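You operate a simulated robot arm through the tools that you are given. There is no shell and no other tool.

Carry out the task below with a simulated robot arm. There is one attempt and no reset: what you move stays moved.

TASK
Shut the sash with the steel handle and latch it against the rain.
Fine: lift the steel window latch to free the sash; then stand the purple bottle on the sill. Set down upright: purple bottle. Where these are worked on the way, their far stop is far enough and under half their travel is too little: steel window latch.
Where things are to end (x, y in the base frame): purple bottle within 60 mm of [550, -270].
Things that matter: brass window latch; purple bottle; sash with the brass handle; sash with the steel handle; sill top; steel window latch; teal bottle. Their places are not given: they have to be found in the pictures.

Only the result counts: the job must be done as asked and must still hold three seconds after the hand-in. Knocking over, shifting, dropping, spilling or breaking anything else fails it.

THE ROBOT
A 7-joint arm with a two-finger gripper, fixed in place. Base frame: the origin is on the floor under the middle of its stand, x ahead of it, y to its left, z up. Units: mm, rad, N and s.
With the tool pointing down near the work surface it reaches from about 340 to 720 mm from the base axis. Its first joint turns from -1.152 to 1.152 rad. Payload 2.45 kg.
Tool frame: the origin (TCP) lies between the finger pads and is the grasp point; the fingertips stand 26 mm ahead of it; z points along the fingers, y is the line along which they close. The gripper opens to 96 mm; its body begins 69 mm behind the TCP.
Orientation is told as [roll, pitch, yaw] about the base's x, y, z axes, in that order, counted from this pose: with the fingers straight down and closing along the base's y, the tool's x points along the base's -x, its y along +y and its z along -z.

THE INTERFACE
- The arm moves only by the tool arm_command. Its argument "deltas" is a list that holds one entry, the list of rows, each a list of 7 numbers: the closure, from 0 (fully open) to 1 (shut), then the shift along the base's x, y, z in units of 25 mm (1.0 is 25 mm), then the turn, a rotation vector about the base's x, y, z in units of 6 degrees (1.0 is 6 degrees). In form: [[[fingers, x, y, z, wx, wy, wz], ...]]. A call has 1 to 20 rows; each row shifts and turns the commanded pose from where the row before left it. A call with a number of a shift or a turn outside -1 to 1 is refused whole. Each row takes 0.2 s and may step no farther than 50 mm and 0.15 rad from the row before; otherwise, or with a gripper value out of range, the whole call is refused. A pose out of reach is approached as far as the arm can. The call stops where the force on the tool passes 50 N (or 10 N more than at its start, if that is more) or the arm is blocked; 0.2 s more then pass. Each finger travels about 50 mm/s and halts on what it meets, pressing with about 33 N; the grip force reading is that of the motor and also rises with nothing between the fingers. The clock runs only during rows and for 0.2 s after the last one: add rows that do not move to give the fingers time. It gives the time, the measured TCP pose, the force on the tool (base axes), the opening and the grip force at its end, in the units of the frame above (readings bear some noise), with the torque about the TCP (base axes, N m) and any sound that the robot's microphone picked up.
- Cameras (640 x 400 px; columns grow to the right, rows downward): "scene" is fixed at [181.7, -404.5, 1430.3]; the picture's right is [0.60, -0.80, 0.00], its down [-0.39, -0.29, -0.87] and it looks along [0.70, 0.53, -0.49] (base axes); focal length 214 px, centre (320, 200). "wrist" rides on the gripper at [82, 3, -98] in the tool frame; the picture's right is [-0.04, 1.00, 0.00], its down [-0.73, -0.03, -0.68] and it looks along [-0.68, -0.03, 0.73] (tool axes); focal length 256 px, centre (320, 200).
- get_image(camera): a new picture of that camera. No time passes.
- probe_pixels(camera, pixels): for up to 12 pixels [column, row] of the newest picture of that camera ("zoom" is the newest enlarged one), the place [x, y, z] in the base frame of the surface seen there, good to about 3 mm. No time passes.
- zoom(camera, box): a new picture of the part [left, top, right, bottom] of that camera's present view, enlarged. No time passes.
- hand_in(): hands the job in; it is judged then, once.

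Leave the gripper open and the arm clear of the work at the hand-in unless told otherwise.

The tools are called after "Call:" by a JSON object that holds its "method" and its "body". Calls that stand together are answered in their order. arm_command: Moves the arm, as the interface text tells. Its arguments: {"type":"object","properties":{"deltas":{"type":"array","items":{"type":"array","items":{"type":"array","items":{"type":"number"}}}}},"required":["deltas"]} The other tools are called the same way: get_image (camera) takes a picture; probe_pixels (camera, pixels) gives the place of the surface under pixels of a picture; zoom (camera, box) takes an enlarged picture of a part of a camera's view; hand_in () hands the job in.

At the start:

```text
clock: 0.0
tcp_pos: [283.2, -235.6, 1329.6]
tool_rot: [-0.001, 0.001, -0.002]
contact_force: [1.0, 0.0, 0.0]
moment: [0.0, 0.02, 0.0]
opening: 96.0
gripper_force: 0.0
```

scene: 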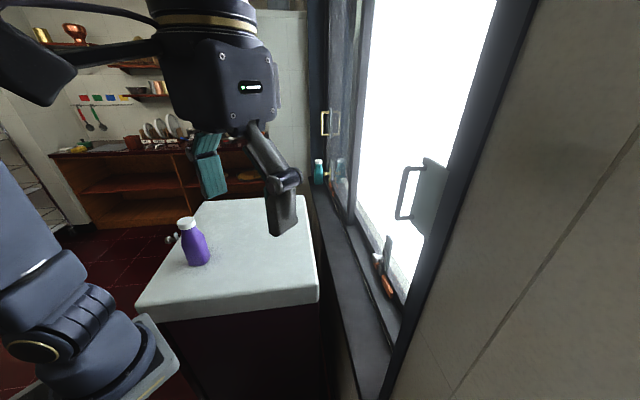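
wrist: 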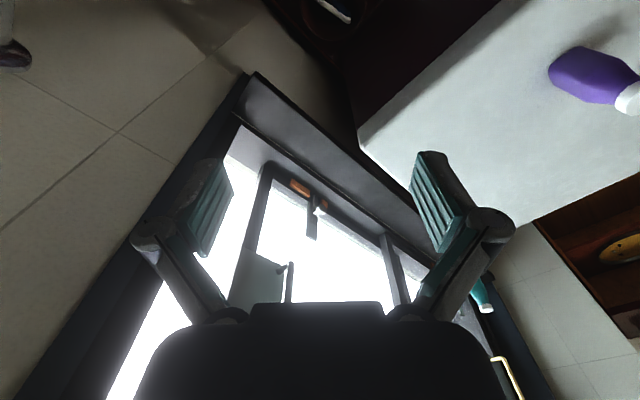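

I can see the purple bottle on a white counter at about (193,243), a window with a steel handle at (408,193), a latch near (385,275), and a brass handle at (325,123). I'll take enlarged pictures of these first.

Call:
{"method": "zoom", "body": {"camera": "scene", "box": [300, 130, 460, 330]}}

Call:
{"method": "zoom", "body": {"camera": "wrist", "box": [220, 140, 420, 310]}}

```text
2.00 times, centred on (380, 230) of scene
```

zoom: 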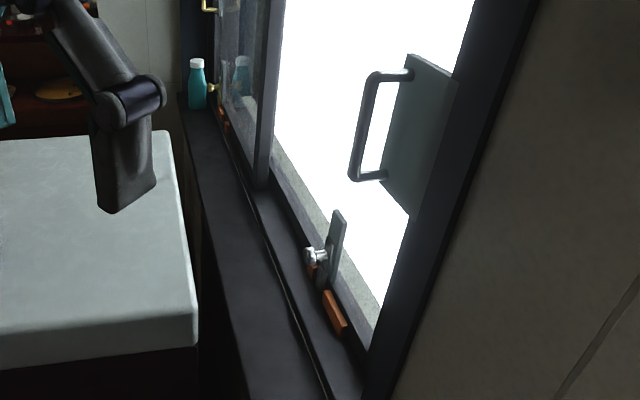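

```text
2.35 times, centred on (320, 225) of wrist
```

zoom: 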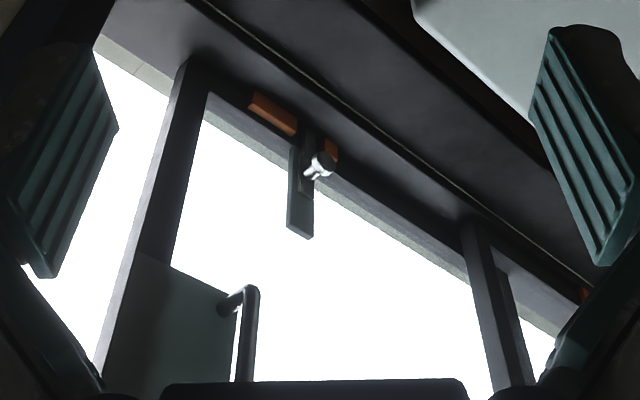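

The steel handle sits on a plate at zoom (430,130) and there is a latch with a knob at zoom (318,255). I'll probe the geometry in the scene picture.

Call:
{"method": "zoom", "body": {"camera": "scene", "box": [340, 140, 460, 320]}}

Call:
{"method": "probe_pixels", "body": {"camera": "scene", "pixels": [[408, 168], [402, 195], [400, 217], [430, 190], [388, 252], [379, 258], [386, 288], [365, 300], [345, 260], [372, 380], [440, 160], [340, 210]]}}

Call:
{"method": "probe_pixels", "body": {"camera": "scene", "pixels": [[188, 220], [197, 245], [198, 264], [318, 163], [319, 183], [323, 122], [333, 125], [310, 200], [317, 295], [140, 303], [205, 205], [355, 150]]}}

```text
2.22 times, centred on (400, 230) of scene
```

zoom: 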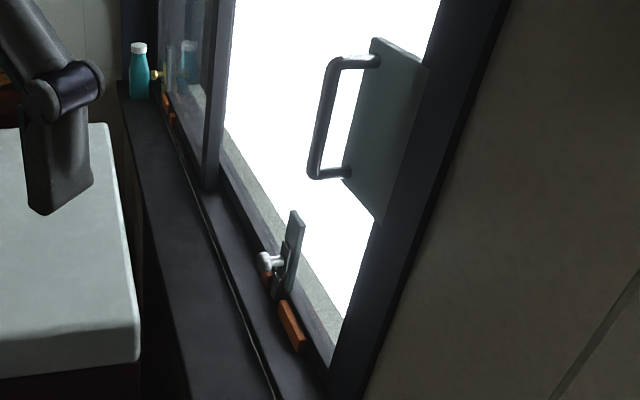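

```text
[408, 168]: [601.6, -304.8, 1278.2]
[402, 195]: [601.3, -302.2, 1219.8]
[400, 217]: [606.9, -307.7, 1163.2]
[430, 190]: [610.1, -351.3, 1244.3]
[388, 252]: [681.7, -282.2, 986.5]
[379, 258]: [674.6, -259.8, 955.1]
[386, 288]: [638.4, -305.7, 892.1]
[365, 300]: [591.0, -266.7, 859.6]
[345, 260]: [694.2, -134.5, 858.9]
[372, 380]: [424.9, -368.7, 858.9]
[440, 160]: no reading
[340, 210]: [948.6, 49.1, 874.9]
```

```text
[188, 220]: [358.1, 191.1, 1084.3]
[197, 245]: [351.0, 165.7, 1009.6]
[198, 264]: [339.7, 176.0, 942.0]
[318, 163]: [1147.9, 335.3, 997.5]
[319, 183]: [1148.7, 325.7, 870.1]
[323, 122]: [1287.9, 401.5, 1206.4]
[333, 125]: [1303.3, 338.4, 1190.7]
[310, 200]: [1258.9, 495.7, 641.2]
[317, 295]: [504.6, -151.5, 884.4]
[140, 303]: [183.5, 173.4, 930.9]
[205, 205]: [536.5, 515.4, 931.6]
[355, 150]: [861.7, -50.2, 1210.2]
```

Next I probe more points on the sash, sill, and latch in both pictures to find how the window is laid out.

Call:
{"method": "probe_pixels", "body": {"camera": "wrist", "pixels": [[300, 187], [324, 203], [320, 211], [311, 230], [268, 175], [255, 250], [290, 275], [245, 115], [357, 150], [385, 250], [350, 210], [215, 145]]}}

Call:
{"method": "probe_pixels", "body": {"camera": "wrist", "pixels": [[330, 180], [310, 165], [290, 160], [275, 163], [265, 270], [480, 290], [500, 365], [600, 75], [385, 235], [395, 262], [250, 90], [130, 300]]}}

Call:
{"method": "zoom", "body": {"camera": "wrist", "box": [265, 160, 365, 250]}}

```text
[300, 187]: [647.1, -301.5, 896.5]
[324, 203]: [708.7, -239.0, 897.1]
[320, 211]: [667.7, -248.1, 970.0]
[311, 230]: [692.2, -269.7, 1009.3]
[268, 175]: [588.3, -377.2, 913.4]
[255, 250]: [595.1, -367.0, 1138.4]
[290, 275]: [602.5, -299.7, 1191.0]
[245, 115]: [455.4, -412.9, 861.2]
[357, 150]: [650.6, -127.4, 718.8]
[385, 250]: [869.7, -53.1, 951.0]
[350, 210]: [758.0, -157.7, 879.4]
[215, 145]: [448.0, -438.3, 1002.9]
```

```text
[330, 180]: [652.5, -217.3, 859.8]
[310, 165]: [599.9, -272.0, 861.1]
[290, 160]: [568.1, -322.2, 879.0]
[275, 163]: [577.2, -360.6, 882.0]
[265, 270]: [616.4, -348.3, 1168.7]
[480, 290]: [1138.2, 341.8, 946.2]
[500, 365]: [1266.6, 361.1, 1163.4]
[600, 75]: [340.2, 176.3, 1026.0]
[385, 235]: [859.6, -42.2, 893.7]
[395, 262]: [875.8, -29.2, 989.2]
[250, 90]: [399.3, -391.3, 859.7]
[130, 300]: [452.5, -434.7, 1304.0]
```

```text
4.44 times, centred on (315, 205) of wrist
```

zoom: 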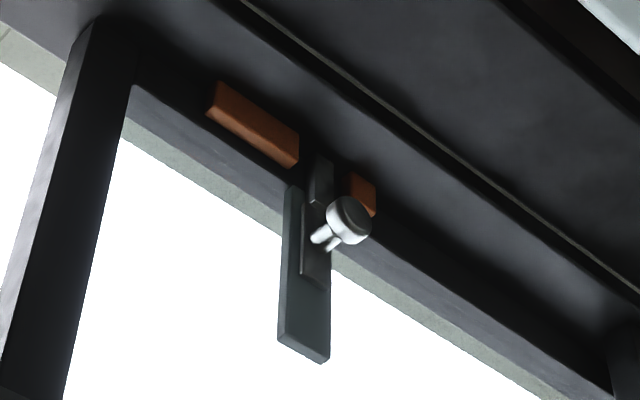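

The window seems to run diagonally. I'll probe the sill's front edge and the sash's lower rail to get the direction accurately.

Call:
{"method": "probe_pixels", "body": {"camera": "scene", "pixels": [[322, 210], [330, 250], [340, 300], [355, 370], [350, 230], [365, 260], [395, 300], [393, 315], [405, 325], [362, 240], [350, 215], [375, 262]]}}

Call:
{"method": "zoom", "body": {"camera": "scene", "box": [350, 220, 430, 320]}}

Call:
{"method": "zoom", "body": {"camera": "scene", "box": [300, 90, 380, 200]}}

```text
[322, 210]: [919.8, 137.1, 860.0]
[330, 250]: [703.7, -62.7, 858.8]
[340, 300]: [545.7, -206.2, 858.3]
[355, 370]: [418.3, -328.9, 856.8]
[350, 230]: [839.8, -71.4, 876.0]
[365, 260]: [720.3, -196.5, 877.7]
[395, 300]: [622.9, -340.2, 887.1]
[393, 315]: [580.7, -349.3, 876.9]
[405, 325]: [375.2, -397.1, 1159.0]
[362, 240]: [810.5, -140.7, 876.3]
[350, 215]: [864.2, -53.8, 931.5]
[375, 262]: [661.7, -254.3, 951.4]
```

```text
4.00 times, centred on (390, 270) of scene
```

zoom: 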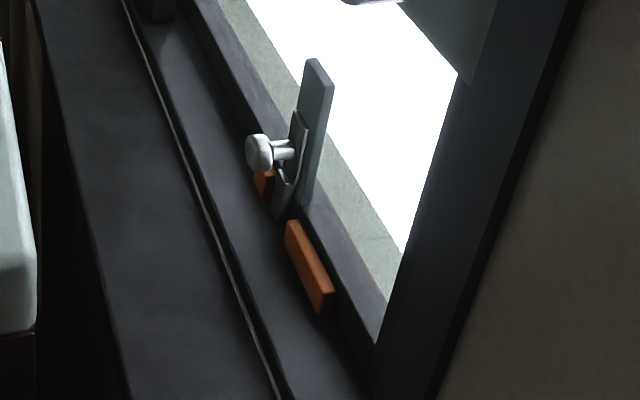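

```text
3.64 times, centred on (340, 145) of scene
```

zoom: 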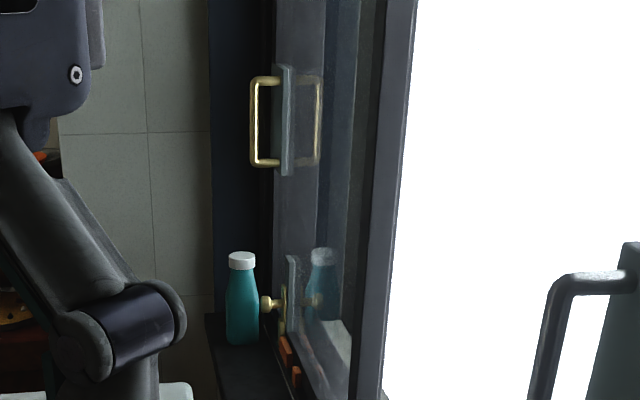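

The window line runs along about (0.73, 0.68), with the steel sash on the outer track and roughly 140 mm open at its near end. I'll move the hand back and aim the wrist camera square at the window, to see the latch and keepers up close.

Call:
{"method": "arm_command", "body": {"deltas": [[[0, 0.9, 0.34, -0.35, 0, 0, -0.87], [0, 0.9, 0.34, -0.35, 0, 0, -0.87], [0, 0.9, 0.34, -0.35, 0, 0, -0.87], [0, 0.9, 0.34, -0.35, 0, 0, -0.87], [0, 0.9, 0.34, -0.35, 0, 0, -0.87], [0, 0.9, 0.34, -0.35, 0, 0, -0.87], [0, 0.9, 0.34, -0.35, 0, 0, -0.87], [0, 0.9, 0.34, -0.35, 0, 0, -0.87], [0, 0.9, 0.34, -0.35, 0, 0, -0.87]]]}}

Call:
{"method": "get_image", "body": {"camera": "wrist"}}

Call:
{"method": "get_image", "body": {"camera": "scene"}}

```text
clock: 2.0
tcp_pos: [484.4, -157.8, 1252.5]
tool_rot: [0.0, 0.0, -0.821]
contact_force: [-0.2, 0.1, 0.5]
moment: [0.0, 0.0, 0.0]
opening: 96.1
gripper_force: 0.0
```

```text
taken
```

wrist: 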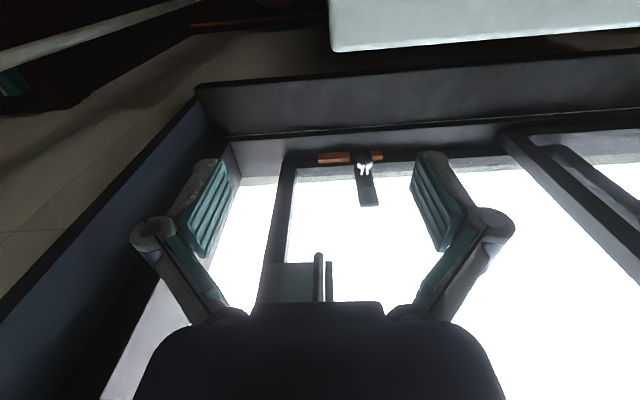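

```text
taken
```

scene: 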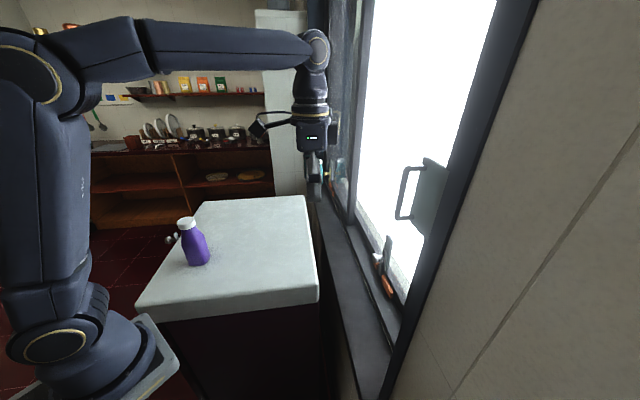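

The camera is square to the window now. The latch hangs at about (365,175), keepers are at (335,158) and (375,156), the stile is at (275,230), and the frame jamb at (225,180). I'll enlarge this and probe.

Call:
{"method": "zoom", "body": {"camera": "wrist", "box": [300, 130, 420, 220]}}

Call:
{"method": "probe_pixels", "body": {"camera": "wrist", "pixels": [[320, 158], [348, 158], [381, 156], [364, 155], [366, 168], [367, 185], [369, 204], [280, 200], [292, 200], [232, 170], [319, 270], [330, 270]]}}

Call:
{"method": "probe_pixels", "body": {"camera": "wrist", "pixels": [[300, 280], [275, 270], [340, 142], [400, 130], [500, 120], [560, 190], [590, 190], [400, 170], [300, 170], [290, 155], [225, 100], [600, 165]]}}

```text
4.44 times, centred on (360, 175) of wrist
```

zoom: 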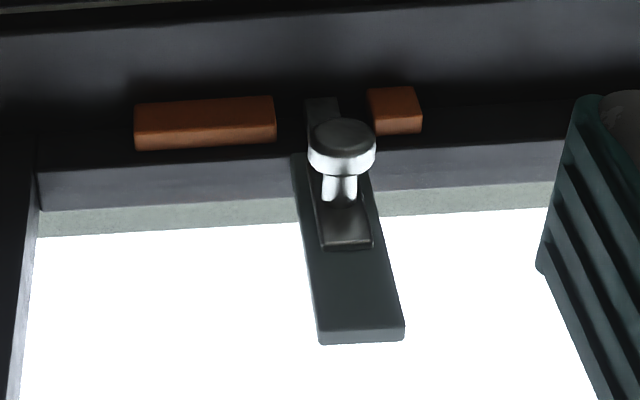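

```text
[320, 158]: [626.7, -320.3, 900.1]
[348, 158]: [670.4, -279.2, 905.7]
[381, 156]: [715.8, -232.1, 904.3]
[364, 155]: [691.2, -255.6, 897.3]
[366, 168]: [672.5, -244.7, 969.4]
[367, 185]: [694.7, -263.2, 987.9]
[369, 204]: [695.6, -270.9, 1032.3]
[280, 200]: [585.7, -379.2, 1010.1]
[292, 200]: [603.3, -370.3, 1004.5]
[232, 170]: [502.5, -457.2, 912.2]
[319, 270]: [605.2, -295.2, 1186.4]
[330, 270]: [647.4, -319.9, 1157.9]
```

```text
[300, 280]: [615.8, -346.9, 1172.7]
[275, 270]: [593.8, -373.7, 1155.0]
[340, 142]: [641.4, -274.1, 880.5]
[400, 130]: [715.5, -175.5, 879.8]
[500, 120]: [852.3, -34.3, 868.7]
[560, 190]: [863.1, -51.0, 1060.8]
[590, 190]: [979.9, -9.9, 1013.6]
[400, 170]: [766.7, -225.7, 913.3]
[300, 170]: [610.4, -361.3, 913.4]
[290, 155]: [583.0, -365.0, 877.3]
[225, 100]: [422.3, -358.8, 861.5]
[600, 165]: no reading
```

The latch is a bolt with a round knob at about (669,-246,967), its foot in the gap between two orange keepers. The shut position would put the bolt past the near end of the long keeper. I'll tilt the hand 36° toward the window and come nearer to the knob for a closer look.

Call:
{"method": "arm_command", "body": {"deltas": [[[0.2, 0.483, -0.07, -0.69, -0.44, -0.408, 0], [0.3, 0.483, -0.07, -0.69, -0.44, -0.408, 0], [0.3, 0.483, -0.07, -0.69, -0.44, -0.408, 0], [0.3, 0.483, -0.07, -0.69, -0.44, -0.408, 0], [0.3, 0.483, -0.07, -0.69, -0.44, -0.408, 0], [0.3, 0.483, -0.07, -0.69, -0.44, -0.408, 0], [0.3, 0.483, -0.07, -0.69, -0.44, -0.408, 0], [0.3, 0.483, -0.07, -0.69, -0.44, -0.408, 0], [0.3, 0.483, -0.07, -0.69, -0.44, -0.408, 0], [0.3, 0.483, -0.07, -0.69, -0.44, -0.408, 0]]]}}

Call:
{"method": "get_image", "body": {"camera": "wrist"}}

Call:
{"method": "get_image", "body": {"camera": "scene"}}

```text
clock: 4.2
tcp_pos: [608.9, -177.5, 1078.6]
tool_rot: [-0.001, -0.63, -0.821]
contact_force: [-0.2, 0.0, 0.9]
moment: [0.01, -0.01, 0.01]
opening: 67.4
gripper_force: 0.1
```

```text
taken
```

wrist: 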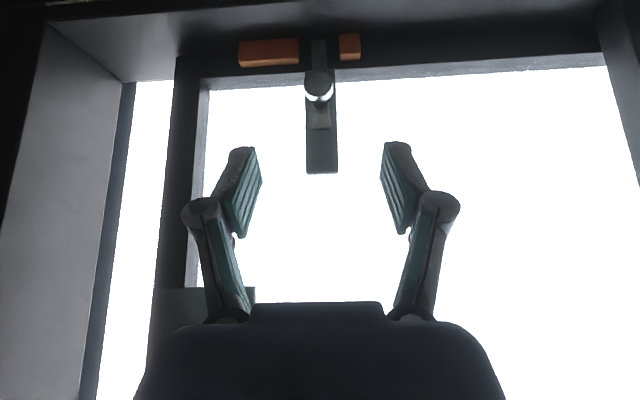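

```text
taken
```

scene: 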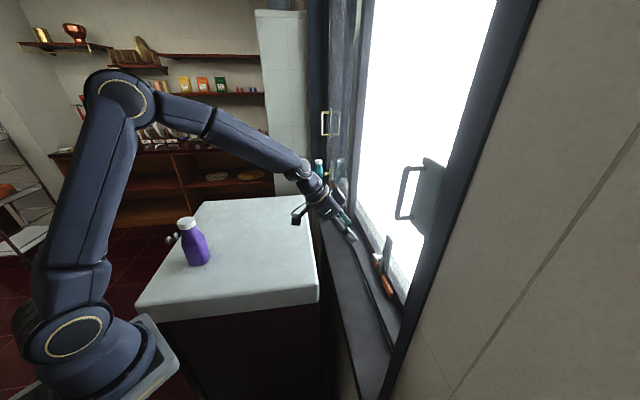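

From here the knob shows at (319,82), the bolt foot at (318,50), the keepers at (268,52) and (349,46), and the gap beside the stile at x≈145. I'll enlarge and measure.

Call:
{"method": "zoom", "body": {"camera": "wrist", "box": [230, 20, 390, 180]}}

Call:
{"method": "probe_pixels", "body": {"camera": "wrist", "pixels": [[319, 80], [307, 82], [331, 82], [319, 92], [319, 70], [318, 97], [319, 118], [320, 160], [318, 48], [240, 55], [298, 52], [342, 47]]}}

Call:
{"method": "probe_pixels", "body": {"camera": "wrist", "pixels": [[358, 47], [170, 150], [200, 150], [122, 100], [128, 85], [175, 300], [250, 295], [208, 82], [260, 80], [450, 70], [350, 67], [119, 150]]}}

```text
2.50 times, centred on (310, 100) of wrist
```

zoom: 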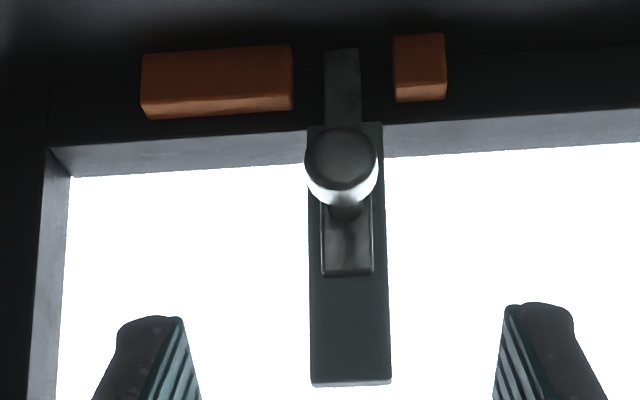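

```text
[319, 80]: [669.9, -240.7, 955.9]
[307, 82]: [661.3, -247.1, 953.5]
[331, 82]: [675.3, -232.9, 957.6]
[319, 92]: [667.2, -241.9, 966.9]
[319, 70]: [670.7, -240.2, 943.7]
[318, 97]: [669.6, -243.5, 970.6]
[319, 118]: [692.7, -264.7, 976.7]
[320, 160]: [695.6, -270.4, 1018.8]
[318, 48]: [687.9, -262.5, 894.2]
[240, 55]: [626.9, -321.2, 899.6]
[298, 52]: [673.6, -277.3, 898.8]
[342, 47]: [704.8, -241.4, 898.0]
```

```text
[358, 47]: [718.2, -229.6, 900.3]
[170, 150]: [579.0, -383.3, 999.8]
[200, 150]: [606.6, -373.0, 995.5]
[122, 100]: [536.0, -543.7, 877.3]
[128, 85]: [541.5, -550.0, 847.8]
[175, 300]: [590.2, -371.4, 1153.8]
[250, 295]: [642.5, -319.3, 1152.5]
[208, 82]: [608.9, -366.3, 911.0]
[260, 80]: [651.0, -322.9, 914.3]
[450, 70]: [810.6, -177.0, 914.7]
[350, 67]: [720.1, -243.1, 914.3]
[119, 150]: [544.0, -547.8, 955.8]
```

The knob centre reads about (673,-244,957), radius about 14 mm, and my approach line along the fingers runs straight to it. I'll advance with the fingers straddling the knob and then check with a picture.

Call:
{"method": "arm_command", "body": {"deltas": [[[0.3, 0.309, -0.324, -0.608, 0, 0, 0], [0.3, 0.309, -0.324, -0.608, 0, 0, 0], [0.3, 0.309, -0.324, -0.608, 0, 0, 0], [0.3, 0.309, -0.324, -0.608, 0, 0, 0], [0.3, 0.309, -0.324, -0.608, 0, 0, 0], [0.3, 0.309, -0.324, -0.608, 0, 0, 0], [0.3, 0.309, -0.324, -0.608, 0, 0, 0], [0.3, 0.309, -0.324, -0.608, 0, 0, 0]]]}}

Call:
{"method": "get_image", "body": {"camera": "wrist"}}

Call:
{"method": "zoom", "body": {"camera": "scene", "box": [290, 180, 430, 320]}}

```text
clock: 6.0
tcp_pos: [666.8, -242.2, 958.3]
tool_rot: [-0.002, -0.63, -0.819]
contact_force: [-0.3, -0.2, -0.4]
moment: [-0.03, -0.01, 0.02]
opening: 67.2
gripper_force: 0.0
```

```text
taken
```

wrist: 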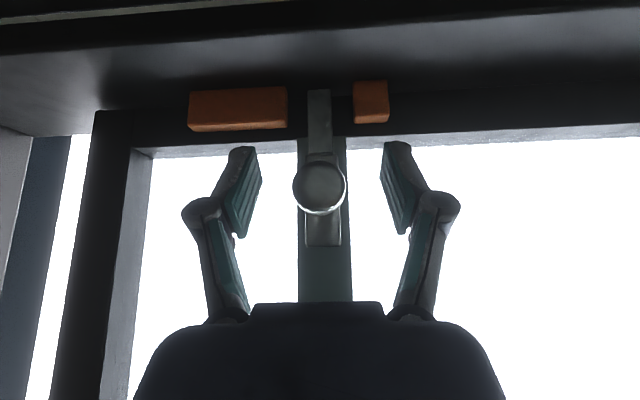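

```text
2.86 times, centred on (360, 250) of scene
```

zoom: 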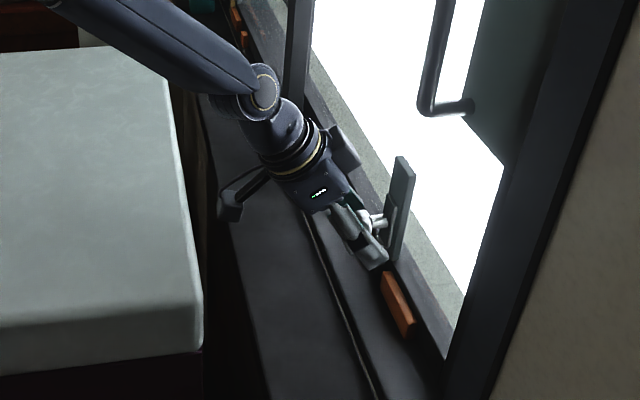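

The fingers straddle the knob evenly at (320,187). Now I close on it with no arm movement.

Call:
{"method": "arm_command", "body": {"deltas": [[[1, 0, 0, 0, 0, 0, 0], [1, 0, 0, 0, 0, 0, 0], [1, 0, 0, 0, 0, 0, 0], [1, 0, 0, 0, 0, 0, 0], [1, 0, 0, 0, 0, 0, 0]]]}}

Call:
{"method": "get_image", "body": {"camera": "wrist"}}

```text
clock: 7.2
tcp_pos: [667.3, -241.2, 956.5]
tool_rot: [-0.002, -0.629, -0.82]
contact_force: [-1.0, -1.9, -0.6]
moment: [0.0, 0.0, -0.04]
opening: 25.8
gripper_force: 45.0
```

```text
taken
```

wrist: 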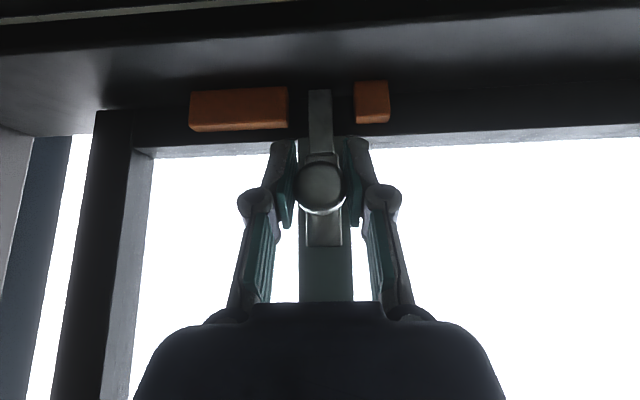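

The knob is held at 25.8 mm opening. I'll lift it slowly in small steps and watch the force.

Call:
{"method": "arm_command", "body": {"deltas": [[[1, 0, 0, 0.2, 0, 0, 0], [1, 0, 0, 0.2, 0, 0, 0], [1, 0, 0, 0.2, 0, 0, 0]]]}}

Call:
{"method": "get_image", "body": {"camera": "wrist"}}

```text
clock: 8.0
tcp_pos: [667.4, -241.2, 972.1]
tool_rot: [-0.004, -0.623, -0.819]
contact_force: [-12.7, 6.4, -1.8]
moment: [-0.1, -0.09, -0.13]
opening: 25.8
gripper_force: 44.9
```

```text
taken
```

wrist: 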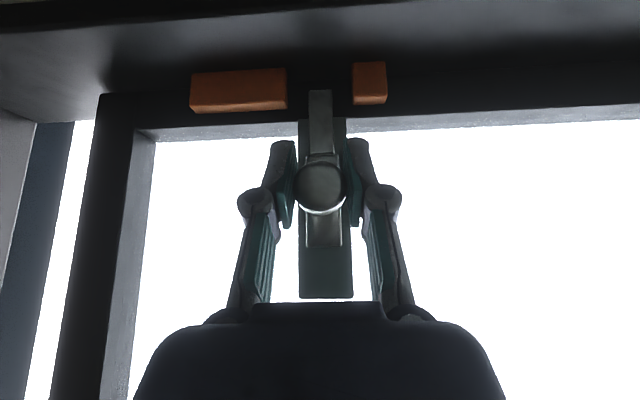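

The bolt moves with the knob (15 mm up) and the force is small. I continue lifting.

Call:
{"method": "arm_command", "body": {"deltas": [[[1, 0, 0, 0.2, 0, 0, 0], [1, 0, 0, 0.2, 0, 0, 0], [1, 0, 0, 0.2, 0, 0, 0]]]}}

Call:
{"method": "get_image", "body": {"camera": "wrist"}}

```text
clock: 8.8
tcp_pos: [669.6, -242.0, 986.7]
tool_rot: [-0.004, -0.624, -0.816]
contact_force: [-24.5, 19.1, -1.0]
moment: [-0.04, -0.11, -0.09]
opening: 25.7
gripper_force: 44.9
```

```text
taken
```

wrist: 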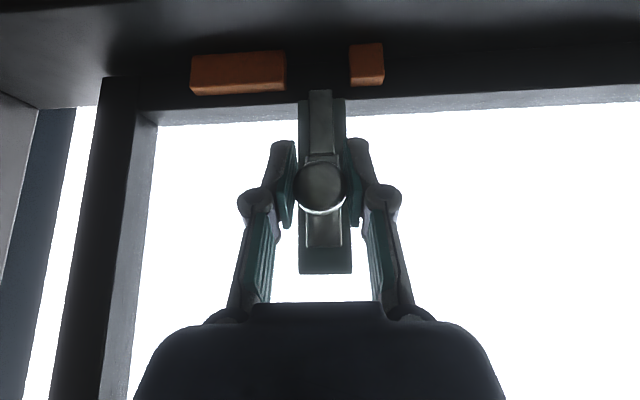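

About 30 mm lifted; a sideways force of about 30 N along the window's normal has built up. I'll ease the hand 1.5 mm inward (away from the window) to see if that relieves it.

Call:
{"method": "arm_command", "body": {"deltas": [[[1, -0.041, 0.044, 0, 0, 0, 0], [1, 0, 0, 0, 0, 0, 0]]]}}

```text
clock: 9.4
tcp_pos: [669.1, -240.6, 987.0]
tool_rot: [-0.004, -0.627, -0.819]
contact_force: [-15.4, 13.9, -0.6]
moment: [0.27, 0.32, -0.07]
opening: 25.9
gripper_force: 44.7
```

The force dropped from 31 to 21 N, so that's the right direction. I ease 2.5 mm more.

Call:
{"method": "arm_command", "body": {"deltas": [[[1, -0.068, 0.073, 0, 0, 0, 0], [1, 0, 0, 0, 0, 0, 0]]]}}

Call:
{"method": "zoom", "body": {"camera": "wrist", "box": [160, 20, 480, 300]}}

Call:
{"method": "zoom", "body": {"camera": "scene", "box": [330, 200, 430, 310]}}

```text
clock: 10.0
tcp_pos: [669.0, -241.4, 989.4]
tool_rot: [0.0, -0.635, -0.82]
contact_force: [2.6, -3.1, 0.7]
moment: [-0.03, -0.03, -0.11]
opening: 26.1
gripper_force: 44.6
```

```text
1.43 times, centred on (320, 160) of wrist
```

zoom: 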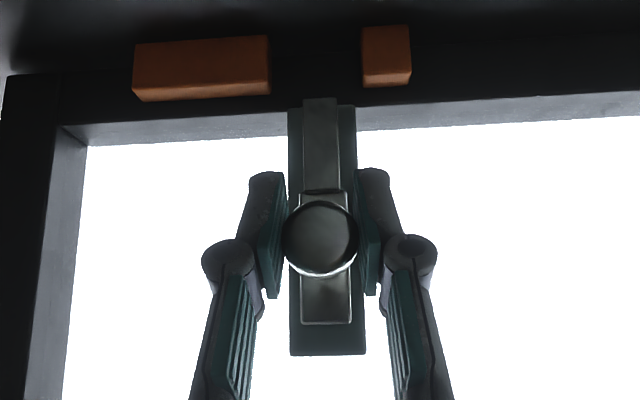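

```text
3.64 times, centred on (380, 255) of scene
```

zoom: 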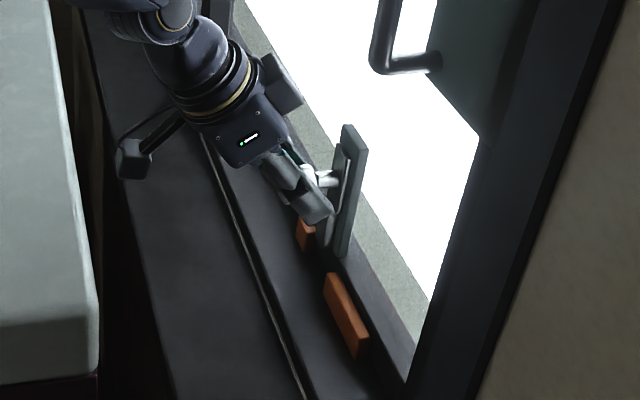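

The force is gone now. I'll measure the bolt's foot height against the keeper's top and the plate top in this picture.

Call:
{"method": "get_image", "body": {"camera": "wrist"}}

Call:
{"method": "probe_pixels", "body": {"camera": "zoom", "pixels": [[320, 240]]}}

Call:
{"method": "probe_pixels", "body": {"camera": "wrist", "pixels": [[320, 92], [320, 97], [320, 120], [320, 145], [320, 238], [320, 260], [240, 80], [240, 68], [240, 55], [320, 185], [300, 110], [345, 110]]}}

```text
taken
```

wrist: 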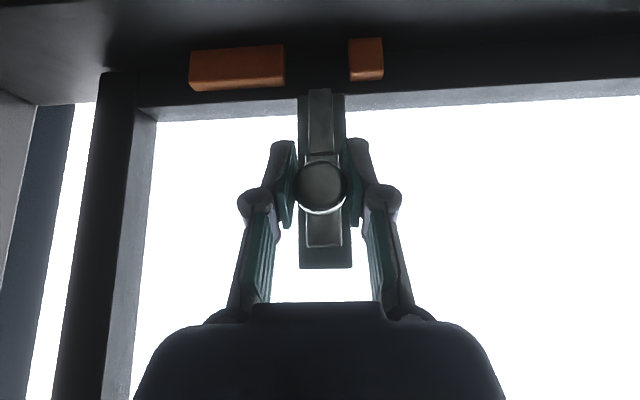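

```text
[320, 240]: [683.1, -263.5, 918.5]
```

```text
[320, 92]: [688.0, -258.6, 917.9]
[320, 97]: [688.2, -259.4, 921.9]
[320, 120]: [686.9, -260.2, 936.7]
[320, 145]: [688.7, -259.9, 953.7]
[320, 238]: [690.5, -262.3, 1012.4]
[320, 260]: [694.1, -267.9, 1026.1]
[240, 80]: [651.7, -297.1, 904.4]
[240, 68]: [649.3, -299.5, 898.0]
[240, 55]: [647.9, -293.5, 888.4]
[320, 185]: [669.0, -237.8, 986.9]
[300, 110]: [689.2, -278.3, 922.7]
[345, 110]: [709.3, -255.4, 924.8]
```

The bolt foot is at z≈915 and the keeper top at ≈905, so it's clear. I'll carry on lifting to find the far stop, in small steps.

Call:
{"method": "arm_command", "body": {"deltas": [[[1, -0.03, 0.03, 0.15, 0, 0, 0], [1, -0.03, 0.03, 0.15, 0, 0, 0], [1, 0, 0, 0, 0, 0, 0]]]}}

```text
clock: 10.8
tcp_pos: [665.6, -239.6, 992.9]
tool_rot: [0.0, -0.632, -0.819]
contact_force: [29.7, -24.0, -16.5]
moment: [0.03, 0.03, 0.01]
opening: 26.0
gripper_force: 45.0
```

There's now resistance upward (−16 N in z), which means the latch is at its far stop, around 35 mm up. I'll ease the sideways load and a little of the upward push.

Call:
{"method": "arm_command", "body": {"deltas": [[[1, 0.054, -0.058, -0.06, 0, 0, 0], [1, 0, 0, 0, 0, 0, 0]]]}}

```text
clock: 11.4
tcp_pos: [665.9, -239.9, 993.0]
tool_rot: [-0.003, -0.629, -0.817]
contact_force: [9.7, -11.8, 0.0]
moment: [-0.1, -0.1, -0.01]
opening: 26.1
gripper_force: 44.7
```

At the far stop with light forces. Now I try sliding the sash toward its shut side (direction −0.733, −0.681) by dragging on the knob, in small steps.

Call:
{"method": "arm_command", "body": {"deltas": [[[1, -0.147, -0.136, 0, 0, 0, 0], [1, -0.147, -0.136, 0, 0, 0, 0], [1, -0.147, -0.136, 0, 0, 0, 0]]]}}

Call:
{"method": "get_image", "body": {"camera": "wrist"}}

```text
clock: 12.2
tcp_pos: [654.7, -248.9, 993.6]
tool_rot: [-0.003, -0.628, -0.817]
contact_force: [17.0, -11.7, -5.2]
moment: [-0.34, -0.28, -0.01]
opening: 25.8
gripper_force: 44.8
```

```text
taken
```

wrist: 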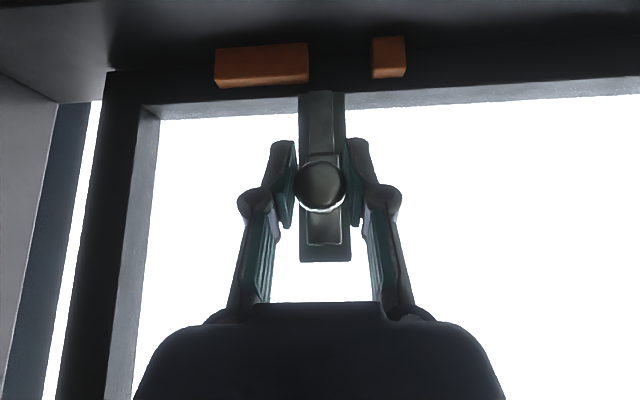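

The sash slides easily: the keepers shift and the gap beside the jamb narrows. I continue, with a slight shift outward to relieve the pull.

Call:
{"method": "arm_command", "body": {"deltas": [[[1, -0.147, -0.19, 0, 0, 0, 0], [1, -0.176, -0.163, 0, 0, 0, 0], [1, -0.176, -0.163, 0, 0, 0, 0], [1, -0.176, -0.163, 0, 0, 0, 0], [1, -0.176, -0.163, 0, 0, 0, 0]]]}}

Call:
{"method": "get_image", "body": {"camera": "wrist"}}

```text
clock: 13.4
tcp_pos: [633.2, -271.5, 993.1]
tool_rot: [-0.001, -0.629, -0.821]
contact_force: [11.7, -8.7, -2.9]
moment: [0.2, 0.28, -0.03]
opening: 25.9
gripper_force: 45.3
```

```text
taken
```

wrist: 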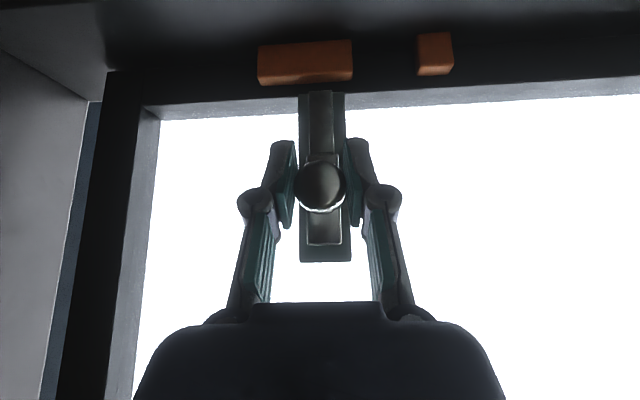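

Smooth. The bolt is now over the long keeper. I continue another 30 mm.

Call:
{"method": "arm_command", "body": {"deltas": [[[1, -0.165, -0.175, 0, 0, 0, 0], [1, -0.176, -0.163, 0, 0, 0, 0], [1, -0.176, -0.163, 0, 0, 0, 0], [1, -0.176, -0.163, 0, 0, 0, 0], [1, -0.176, -0.163, 0, 0, 0, 0]]]}}

Call:
{"method": "get_image", "body": {"camera": "wrist"}}

```text
clock: 14.6
tcp_pos: [611.7, -292.6, 993.3]
tool_rot: [-0.003, -0.63, -0.818]
contact_force: [29.2, -24.1, -15.7]
moment: [0.13, 0.15, -0.02]
opening: 25.7
gripper_force: 45.2
```

```text
taken
```

wrist: 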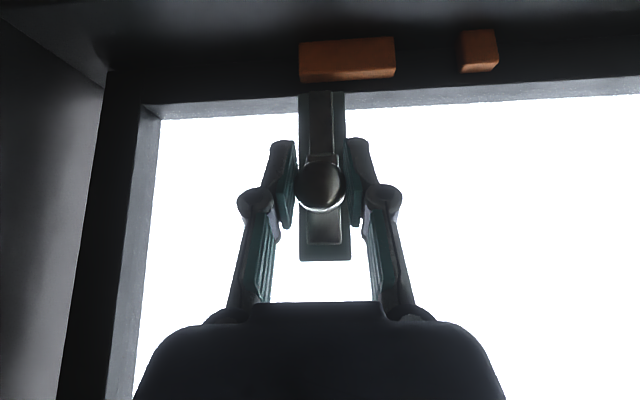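

The sash still slides freely (5 N), but the sideways load has grown to 37 N. I relieve it by 2 mm outward and 1 mm down, then go on.

Call:
{"method": "arm_command", "body": {"deltas": [[[1, 0.05, -0.055, -0.04, 0, 0, 0], [1, 0, 0, 0, 0, 0, 0]]]}}

```text
clock: 15.2
tcp_pos: [612.5, -291.9, 991.8]
tool_rot: [-0.001, -0.626, -0.82]
contact_force: [2.2, -3.4, 1.6]
moment: [-0.49, -0.49, -0.07]
opening: 25.7
gripper_force: 45.2
```

The forces are back near zero. I continue the slide, adding a slight outward drift.

Call:
{"method": "arm_command", "body": {"deltas": [[[1, -0.17, -0.168, 0, 0, 0, 0], [1, -0.17, -0.168, 0, 0, 0, 0], [1, -0.17, -0.168, 0, 0, 0, 0], [1, -0.17, -0.168, 0, 0, 0, 0]]]}}

Call:
{"method": "get_image", "body": {"camera": "wrist"}}

```text
clock: 16.2
tcp_pos: [596.0, -309.3, 991.3]
tool_rot: [-0.004, -0.628, -0.818]
contact_force: [-2.2, 6.9, 1.3]
moment: [-0.25, -0.07, 0.08]
opening: 26.0
gripper_force: 45.3
```

```text
taken
```

wrist: 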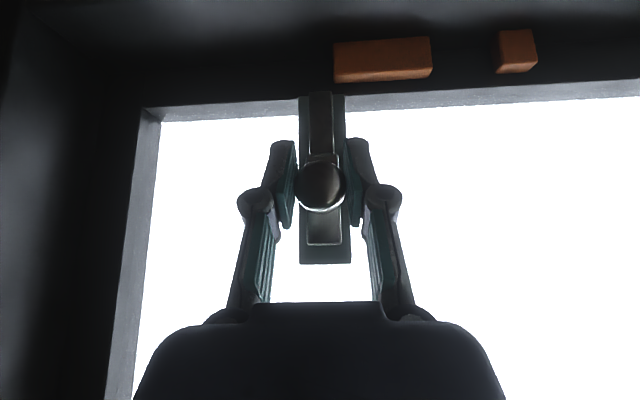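

The bolt's foot is just level with the keeper's near end (x≈333). I continue in smaller steps until the sash meets the jamb.

Call:
{"method": "arm_command", "body": {"deltas": [[[1, -0.132, -0.122, 0, 0, 0, 0], [1, -0.132, -0.122, 0, 0, 0, 0], [1, -0.132, -0.122, 0, 0, 0, 0]]]}}

Call:
{"method": "get_image", "body": {"camera": "wrist"}}

```text
clock: 17.0
tcp_pos: [593.9, -310.1, 992.7]
tool_rot: [0.007, -0.628, -0.808]
contact_force: [25.4, 26.1, 0.4]
moment: [0.12, 0.02, 0.39]
opening: 26.2
gripper_force: 45.2
```

```text
taken
```

wrist: 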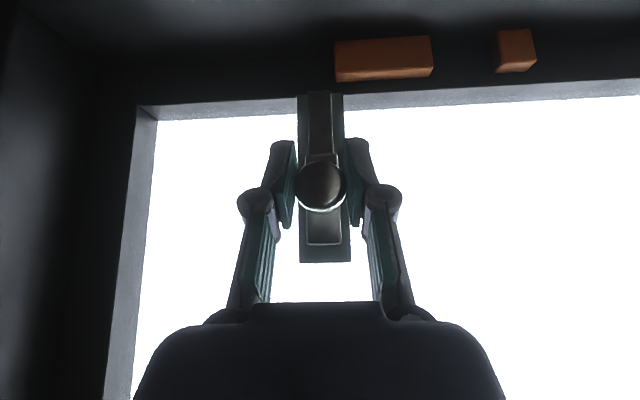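

A firm 36 N resistance along the slide — the sash appears to be at its shut stop. I'll check the bolt-to-keeper clearance and the stile/jamb contact.

Call:
{"method": "zoom", "body": {"camera": "wrist", "box": [260, 20, 420, 130]}}

Call:
{"method": "probe_pixels", "body": {"camera": "wrist", "pixels": [[311, 100], [329, 100], [338, 70], [338, 60], [345, 60], [428, 70], [110, 200], [140, 200], [60, 150], [80, 100], [338, 45], [320, 95]]}}

Call:
{"method": "get_image", "body": {"camera": "scene"}}

```text
3.64 times, centred on (340, 75) of wrist
```

zoom: 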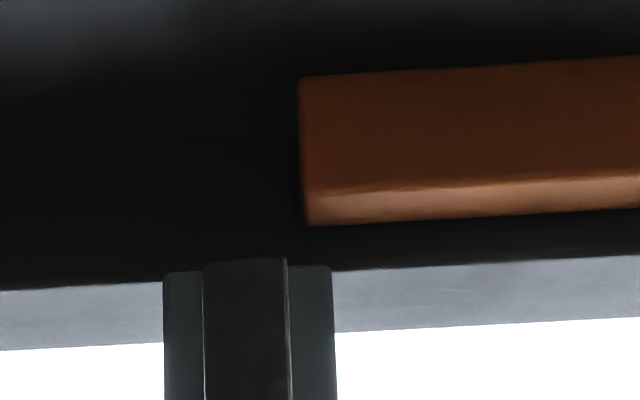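

```text
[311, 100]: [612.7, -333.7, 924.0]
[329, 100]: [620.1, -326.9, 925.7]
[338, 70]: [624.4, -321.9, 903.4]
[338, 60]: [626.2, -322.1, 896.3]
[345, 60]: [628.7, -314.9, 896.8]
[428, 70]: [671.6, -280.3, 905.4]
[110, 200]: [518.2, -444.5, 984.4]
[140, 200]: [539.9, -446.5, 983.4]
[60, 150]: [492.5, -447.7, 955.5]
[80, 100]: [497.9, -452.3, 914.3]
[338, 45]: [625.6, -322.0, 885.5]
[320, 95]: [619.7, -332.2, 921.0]
```

```text
taken
```

scene: 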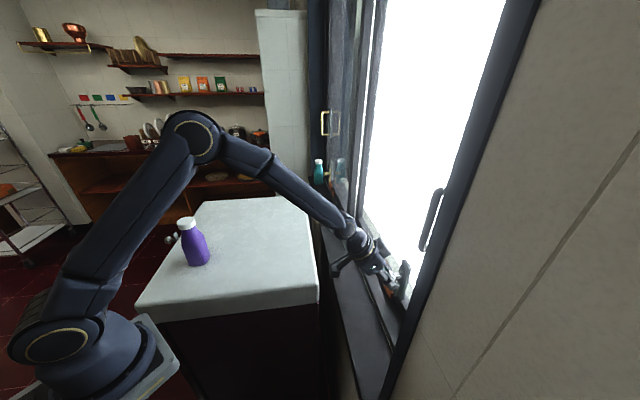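

The bolt edge reads s≈233 and the keeper's end s≈237 along the window, so it clears by a few millimetres and the stile sits at the jamb. I'll ease the side push a bit and lower the bolt, shifting slightly outward as needed.

Call:
{"method": "arm_command", "body": {"deltas": [[[1, 0.02, 0.02, 0, 0, 0, 0], [1, 0.016, -0.018, -0.2, 0, 0, 0], [1, 0.016, -0.018, -0.2, 0, 0, 0]]]}}

Call:
{"method": "get_image", "body": {"camera": "wrist"}}

```text
clock: 17.8
tcp_pos: [593.4, -310.3, 980.1]
tool_rot: [0.005, -0.63, -0.807]
contact_force: [31.7, 23.9, 0.7]
moment: [-0.36, -0.42, 0.53]
opening: 25.9
gripper_force: 44.6
```

```text
taken
```

wrist: 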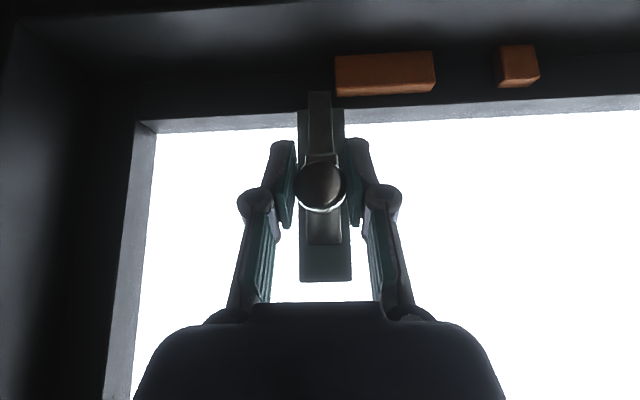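

The bolt is coming down just beside the keeper's end (333 vs 335 px) with no vertical resistance. I continue lowering.

Call:
{"method": "arm_command", "body": {"deltas": [[[1, 0.025, 0.02, -0.1, 0, 0, 0], [1, 0.016, -0.018, -0.2, 0, 0, 0], [1, 0.016, -0.018, -0.2, 0, 0, 0]]]}}

Call:
{"method": "get_image", "body": {"camera": "wrist"}}

```text
clock: 18.6
tcp_pos: [594.1, -310.2, 968.2]
tool_rot: [0.003, -0.625, -0.81]
contact_force: [25.2, 25.9, -0.2]
moment: [-0.49, -0.55, 0.45]
opening: 26.2
gripper_force: 44.7
```

```text
taken
```

wrist: 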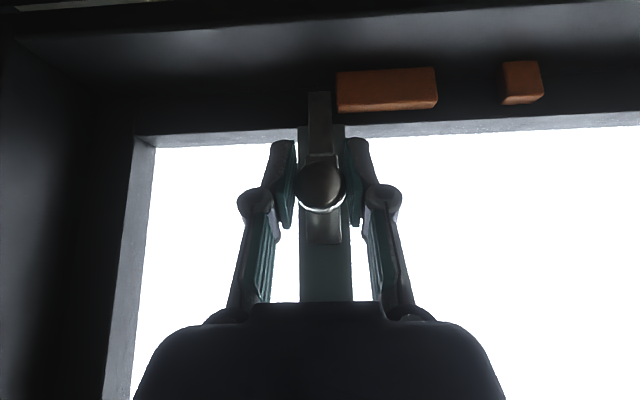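

The bolt is now beside the keeper, 25 mm down. I keep going to its lower stop.

Call:
{"method": "arm_command", "body": {"deltas": [[[1, 0.025, 0.02, -0.1, 0, 0, 0], [1, 0.016, -0.018, -0.2, 0, 0, 0], [1, 0.016, -0.018, -0.16, 0, 0, 0], [1, 0, 0, 0, 0, 0, 0]]]}}

Call:
{"method": "get_image", "body": {"camera": "wrist"}}

```text
clock: 19.6
tcp_pos: [594.2, -310.4, 958.2]
tool_rot: [0.004, -0.625, -0.813]
contact_force: [1.0, 41.6, 20.4]
moment: [0.03, -0.21, 0.47]
opening: 26.2
gripper_force: 44.9
```

```text
taken
```

wrist: 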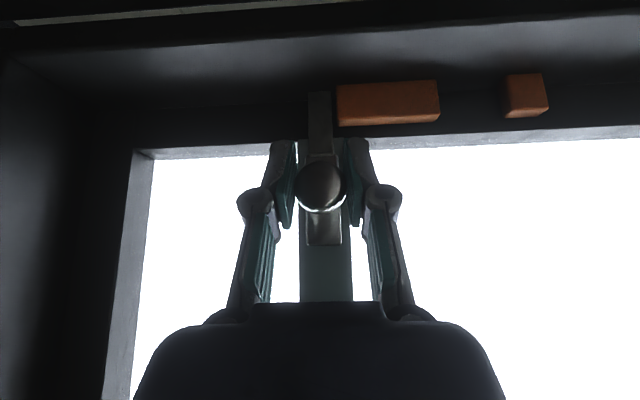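

The bolt is at its lower stop (20 N upward resistance, z≈958, same as at the start). I relieve the loads slightly, then open the fingers part-way.

Call:
{"method": "arm_command", "body": {"deltas": [[[1, -0.02, 0.06, 0.04, 0, 0, 0], [1, 0, 0, 0, 0, 0, 0], [0.4, 0, 0, 0, 0, 0, 0], [0.3, 0, 0, 0, 0, 0, 0], [0.3, 0, 0, 0, 0, 0, 0], [0.3, 0, 0, 0, 0, 0, 0]]]}}

Call:
{"method": "get_image", "body": {"camera": "wrist"}}

```text
clock: 21.0
tcp_pos: [590.0, -317.8, 960.2]
tool_rot: [-0.002, -0.628, -0.82]
contact_force: [0.7, -0.5, -0.2]
moment: [0.0, 0.01, 0.02]
opening: 67.4
gripper_force: 0.0
```

```text
taken
```

wrist: 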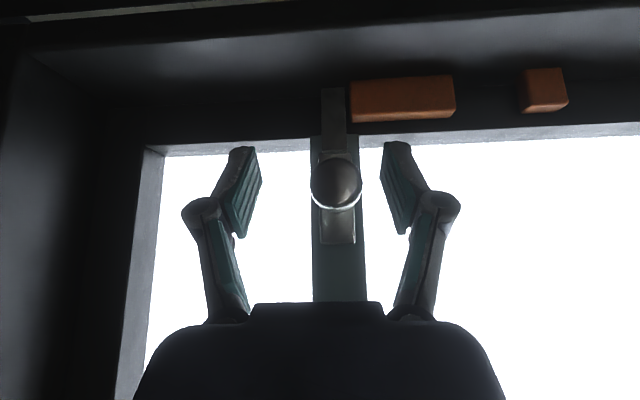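

Released; the bolt stays down beside the keeper. I back off along the finger direction.

Call:
{"method": "arm_command", "body": {"deltas": [[[0.3, -0.309, 0.324, 0.608, 0, 0, 0], [0.3, -0.309, 0.324, 0.608, 0, 0, 0], [0.3, -0.309, 0.324, 0.608, 0, 0, 0], [0.3, -0.309, 0.324, 0.608, 0, 0, 0], [0.3, -0.309, 0.324, 0.608, 0, 0, 0], [0.3, -0.309, 0.324, 0.608, 0, 0, 0], [0.3, -0.309, 0.324, 0.608, 0, 0, 0], [0.3, -0.309, 0.324, 0.608, 0, 0, 0]]]}}

Call:
{"method": "get_image", "body": {"camera": "wrist"}}

Call:
{"method": "get_image", "body": {"camera": "scene"}}

```text
clock: 22.8
tcp_pos: [526.9, -250.6, 1080.2]
tool_rot: [-0.002, -0.629, -0.819]
contact_force: [-0.2, -1.0, 0.5]
moment: [0.01, -0.01, -0.01]
opening: 67.1
gripper_force: 0.0
```

```text
taken
```

wrist: 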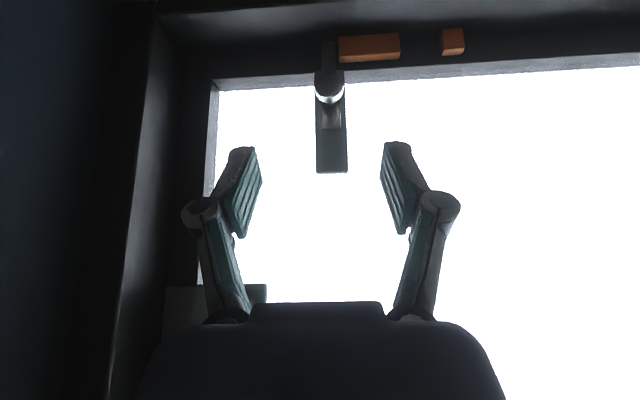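

```text
taken
```

scene: 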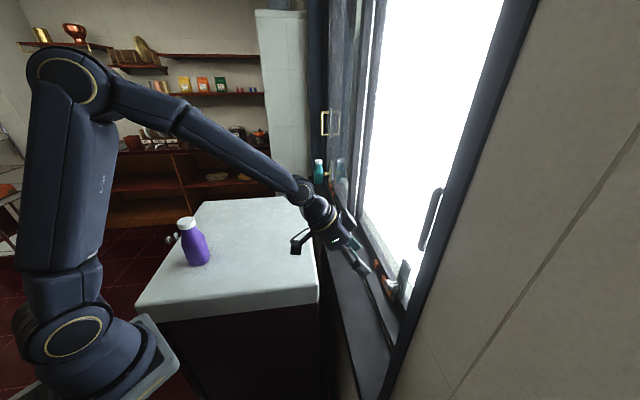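

The sash looks shut with no bright gap at the jamb and the bolt is down. Now I'll look at the purple bottle and what's beside it.

Call:
{"method": "zoom", "body": {"camera": "scene", "box": [150, 190, 250, 290]}}

Call:
{"method": "zoom", "body": {"camera": "scene", "box": [340, 160, 460, 310]}}

Call:
{"method": "probe_pixels", "body": {"camera": "scene", "pixels": [[172, 240], [187, 217], [187, 226], [196, 228], [178, 228], [184, 245], [208, 250], [195, 255], [188, 264], [208, 262], [230, 240], [170, 290]]}}

```text
4.00 times, centred on (200, 240) of scene
```

zoom: 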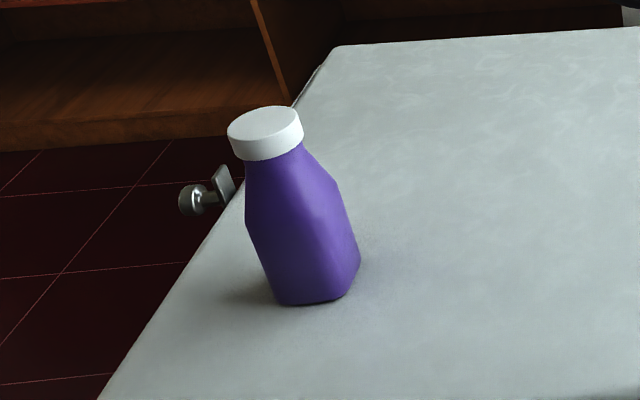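

```text
2.67 times, centred on (400, 235) of scene
```

zoom: 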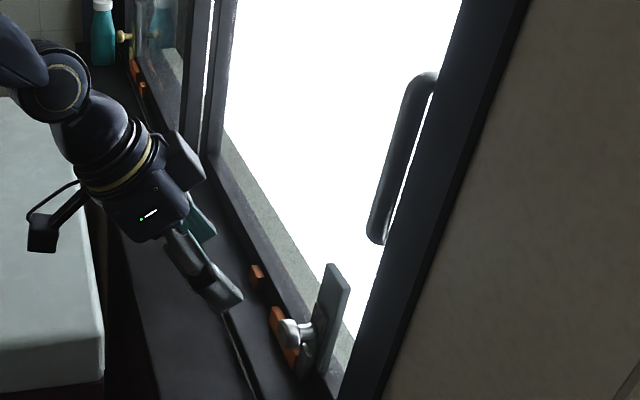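

```text
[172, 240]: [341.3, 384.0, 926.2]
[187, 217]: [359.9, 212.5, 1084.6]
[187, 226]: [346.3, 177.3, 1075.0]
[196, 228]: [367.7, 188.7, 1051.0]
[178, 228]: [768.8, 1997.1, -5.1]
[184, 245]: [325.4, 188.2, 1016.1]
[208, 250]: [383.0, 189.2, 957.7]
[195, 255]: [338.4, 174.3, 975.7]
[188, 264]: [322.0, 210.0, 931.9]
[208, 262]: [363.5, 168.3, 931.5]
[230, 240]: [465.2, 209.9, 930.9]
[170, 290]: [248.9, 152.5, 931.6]
```

The bottle stands near (350,195) on the counter. I raise the hand, straighten it to point down and travel to above the bottle, well clear of everything.

Call:
{"method": "arm_command", "body": {"deltas": [[[0.1, -0.308, 0.4, 0.68, 0.44, 0.408, 0], [0, -0.308, 0.4, 0.68, 0.44, 0.408, 0], [0, -0.308, 0.4, 0.68, 0.44, 0.408, 0], [0, -0.308, 0.4, 0.68, 0.44, 0.408, 0], [0, -0.308, 0.4, 0.68, 0.44, 0.408, 0], [0, -0.308, 0.4, 0.68, 0.44, 0.408, 0], [0, -0.308, 0.4, 0.68, 0.44, 0.408, 0], [0, -0.308, 0.4, 0.68, 0.44, 0.408, 0], [0, -0.308, 0.4, 0.68, 0.44, 0.408, 0], [0, -0.308, 0.4, 0.68, 0.44, 0.408, 0]]]}}

Call:
{"method": "arm_command", "body": {"deltas": [[[0, -0.245, 0.933, 0, 0, 0, 0.523], [0, -0.245, 0.933, 0, 0, 0, 0.523], [0, -0.245, 0.933, 0, 0, 0, 0.523], [0, -0.245, 0.933, 0, 0, 0, 0.523], [0, -0.245, 0.933, 0, 0, 0, 0.523], [0, -0.245, 0.933, 0, 0, 0, 0.523], [0, -0.245, 0.933, 0, 0, 0, 0.523], [0, -0.245, 0.933, 0, 0, 0, 0.523], [0, -0.245, 0.933, 0, 0, 0, 0.523], [0, -0.245, 0.933, 0, 0, 0, 0.523], [0, -0.245, 0.933, 0, 0, 0, 0.523], [0, -0.245, 0.933, 0, 0, 0, 0.523], [0, -0.245, 0.933, 0, 0, 0, 0.523], [0, -0.245, 0.933, 0, 0, 0, 0.523], [0, -0.245, 0.933, 0, 0, 0, 0.523]]]}}

Call:
{"method": "get_image", "body": {"camera": "wrist"}}

Call:
{"method": "get_image", "body": {"camera": "scene"}}

```text
clock: 25.0
tcp_pos: [453.7, -150.5, 1253.2]
tool_rot: [0.0, 0.002, -0.817]
contact_force: [0.4, -0.1, 0.6]
moment: [0.02, 0.0, -0.04]
opening: 95.7
gripper_force: 0.1
```

```text
clock: 28.2
tcp_pos: [358.8, 200.0, 1250.3]
tool_rot: [-0.001, 0.0, 0.004]
contact_force: [-0.2, 0.3, -0.3]
moment: [-0.01, -0.01, -0.03]
opening: 96.1
gripper_force: 0.0
```

```text
taken
```

wrist: 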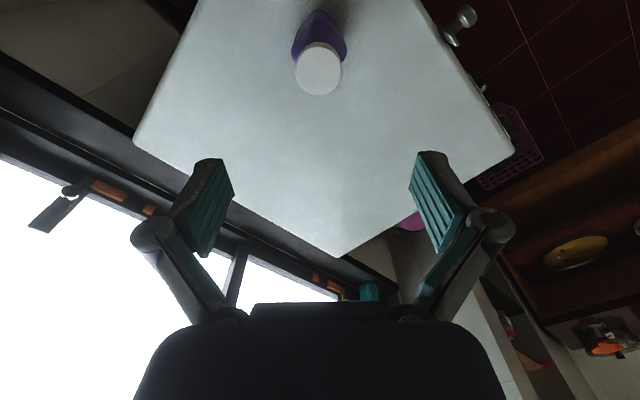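

```text
taken
```

scene: 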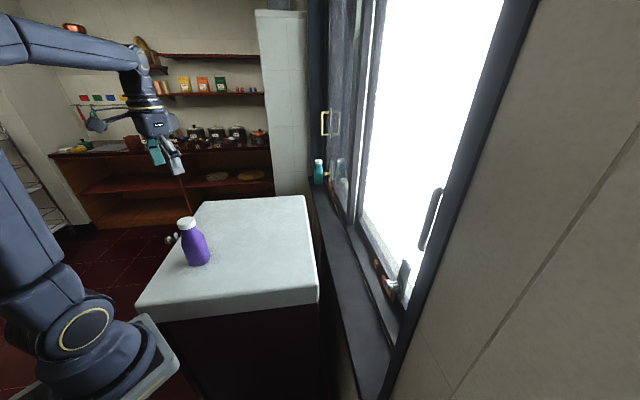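

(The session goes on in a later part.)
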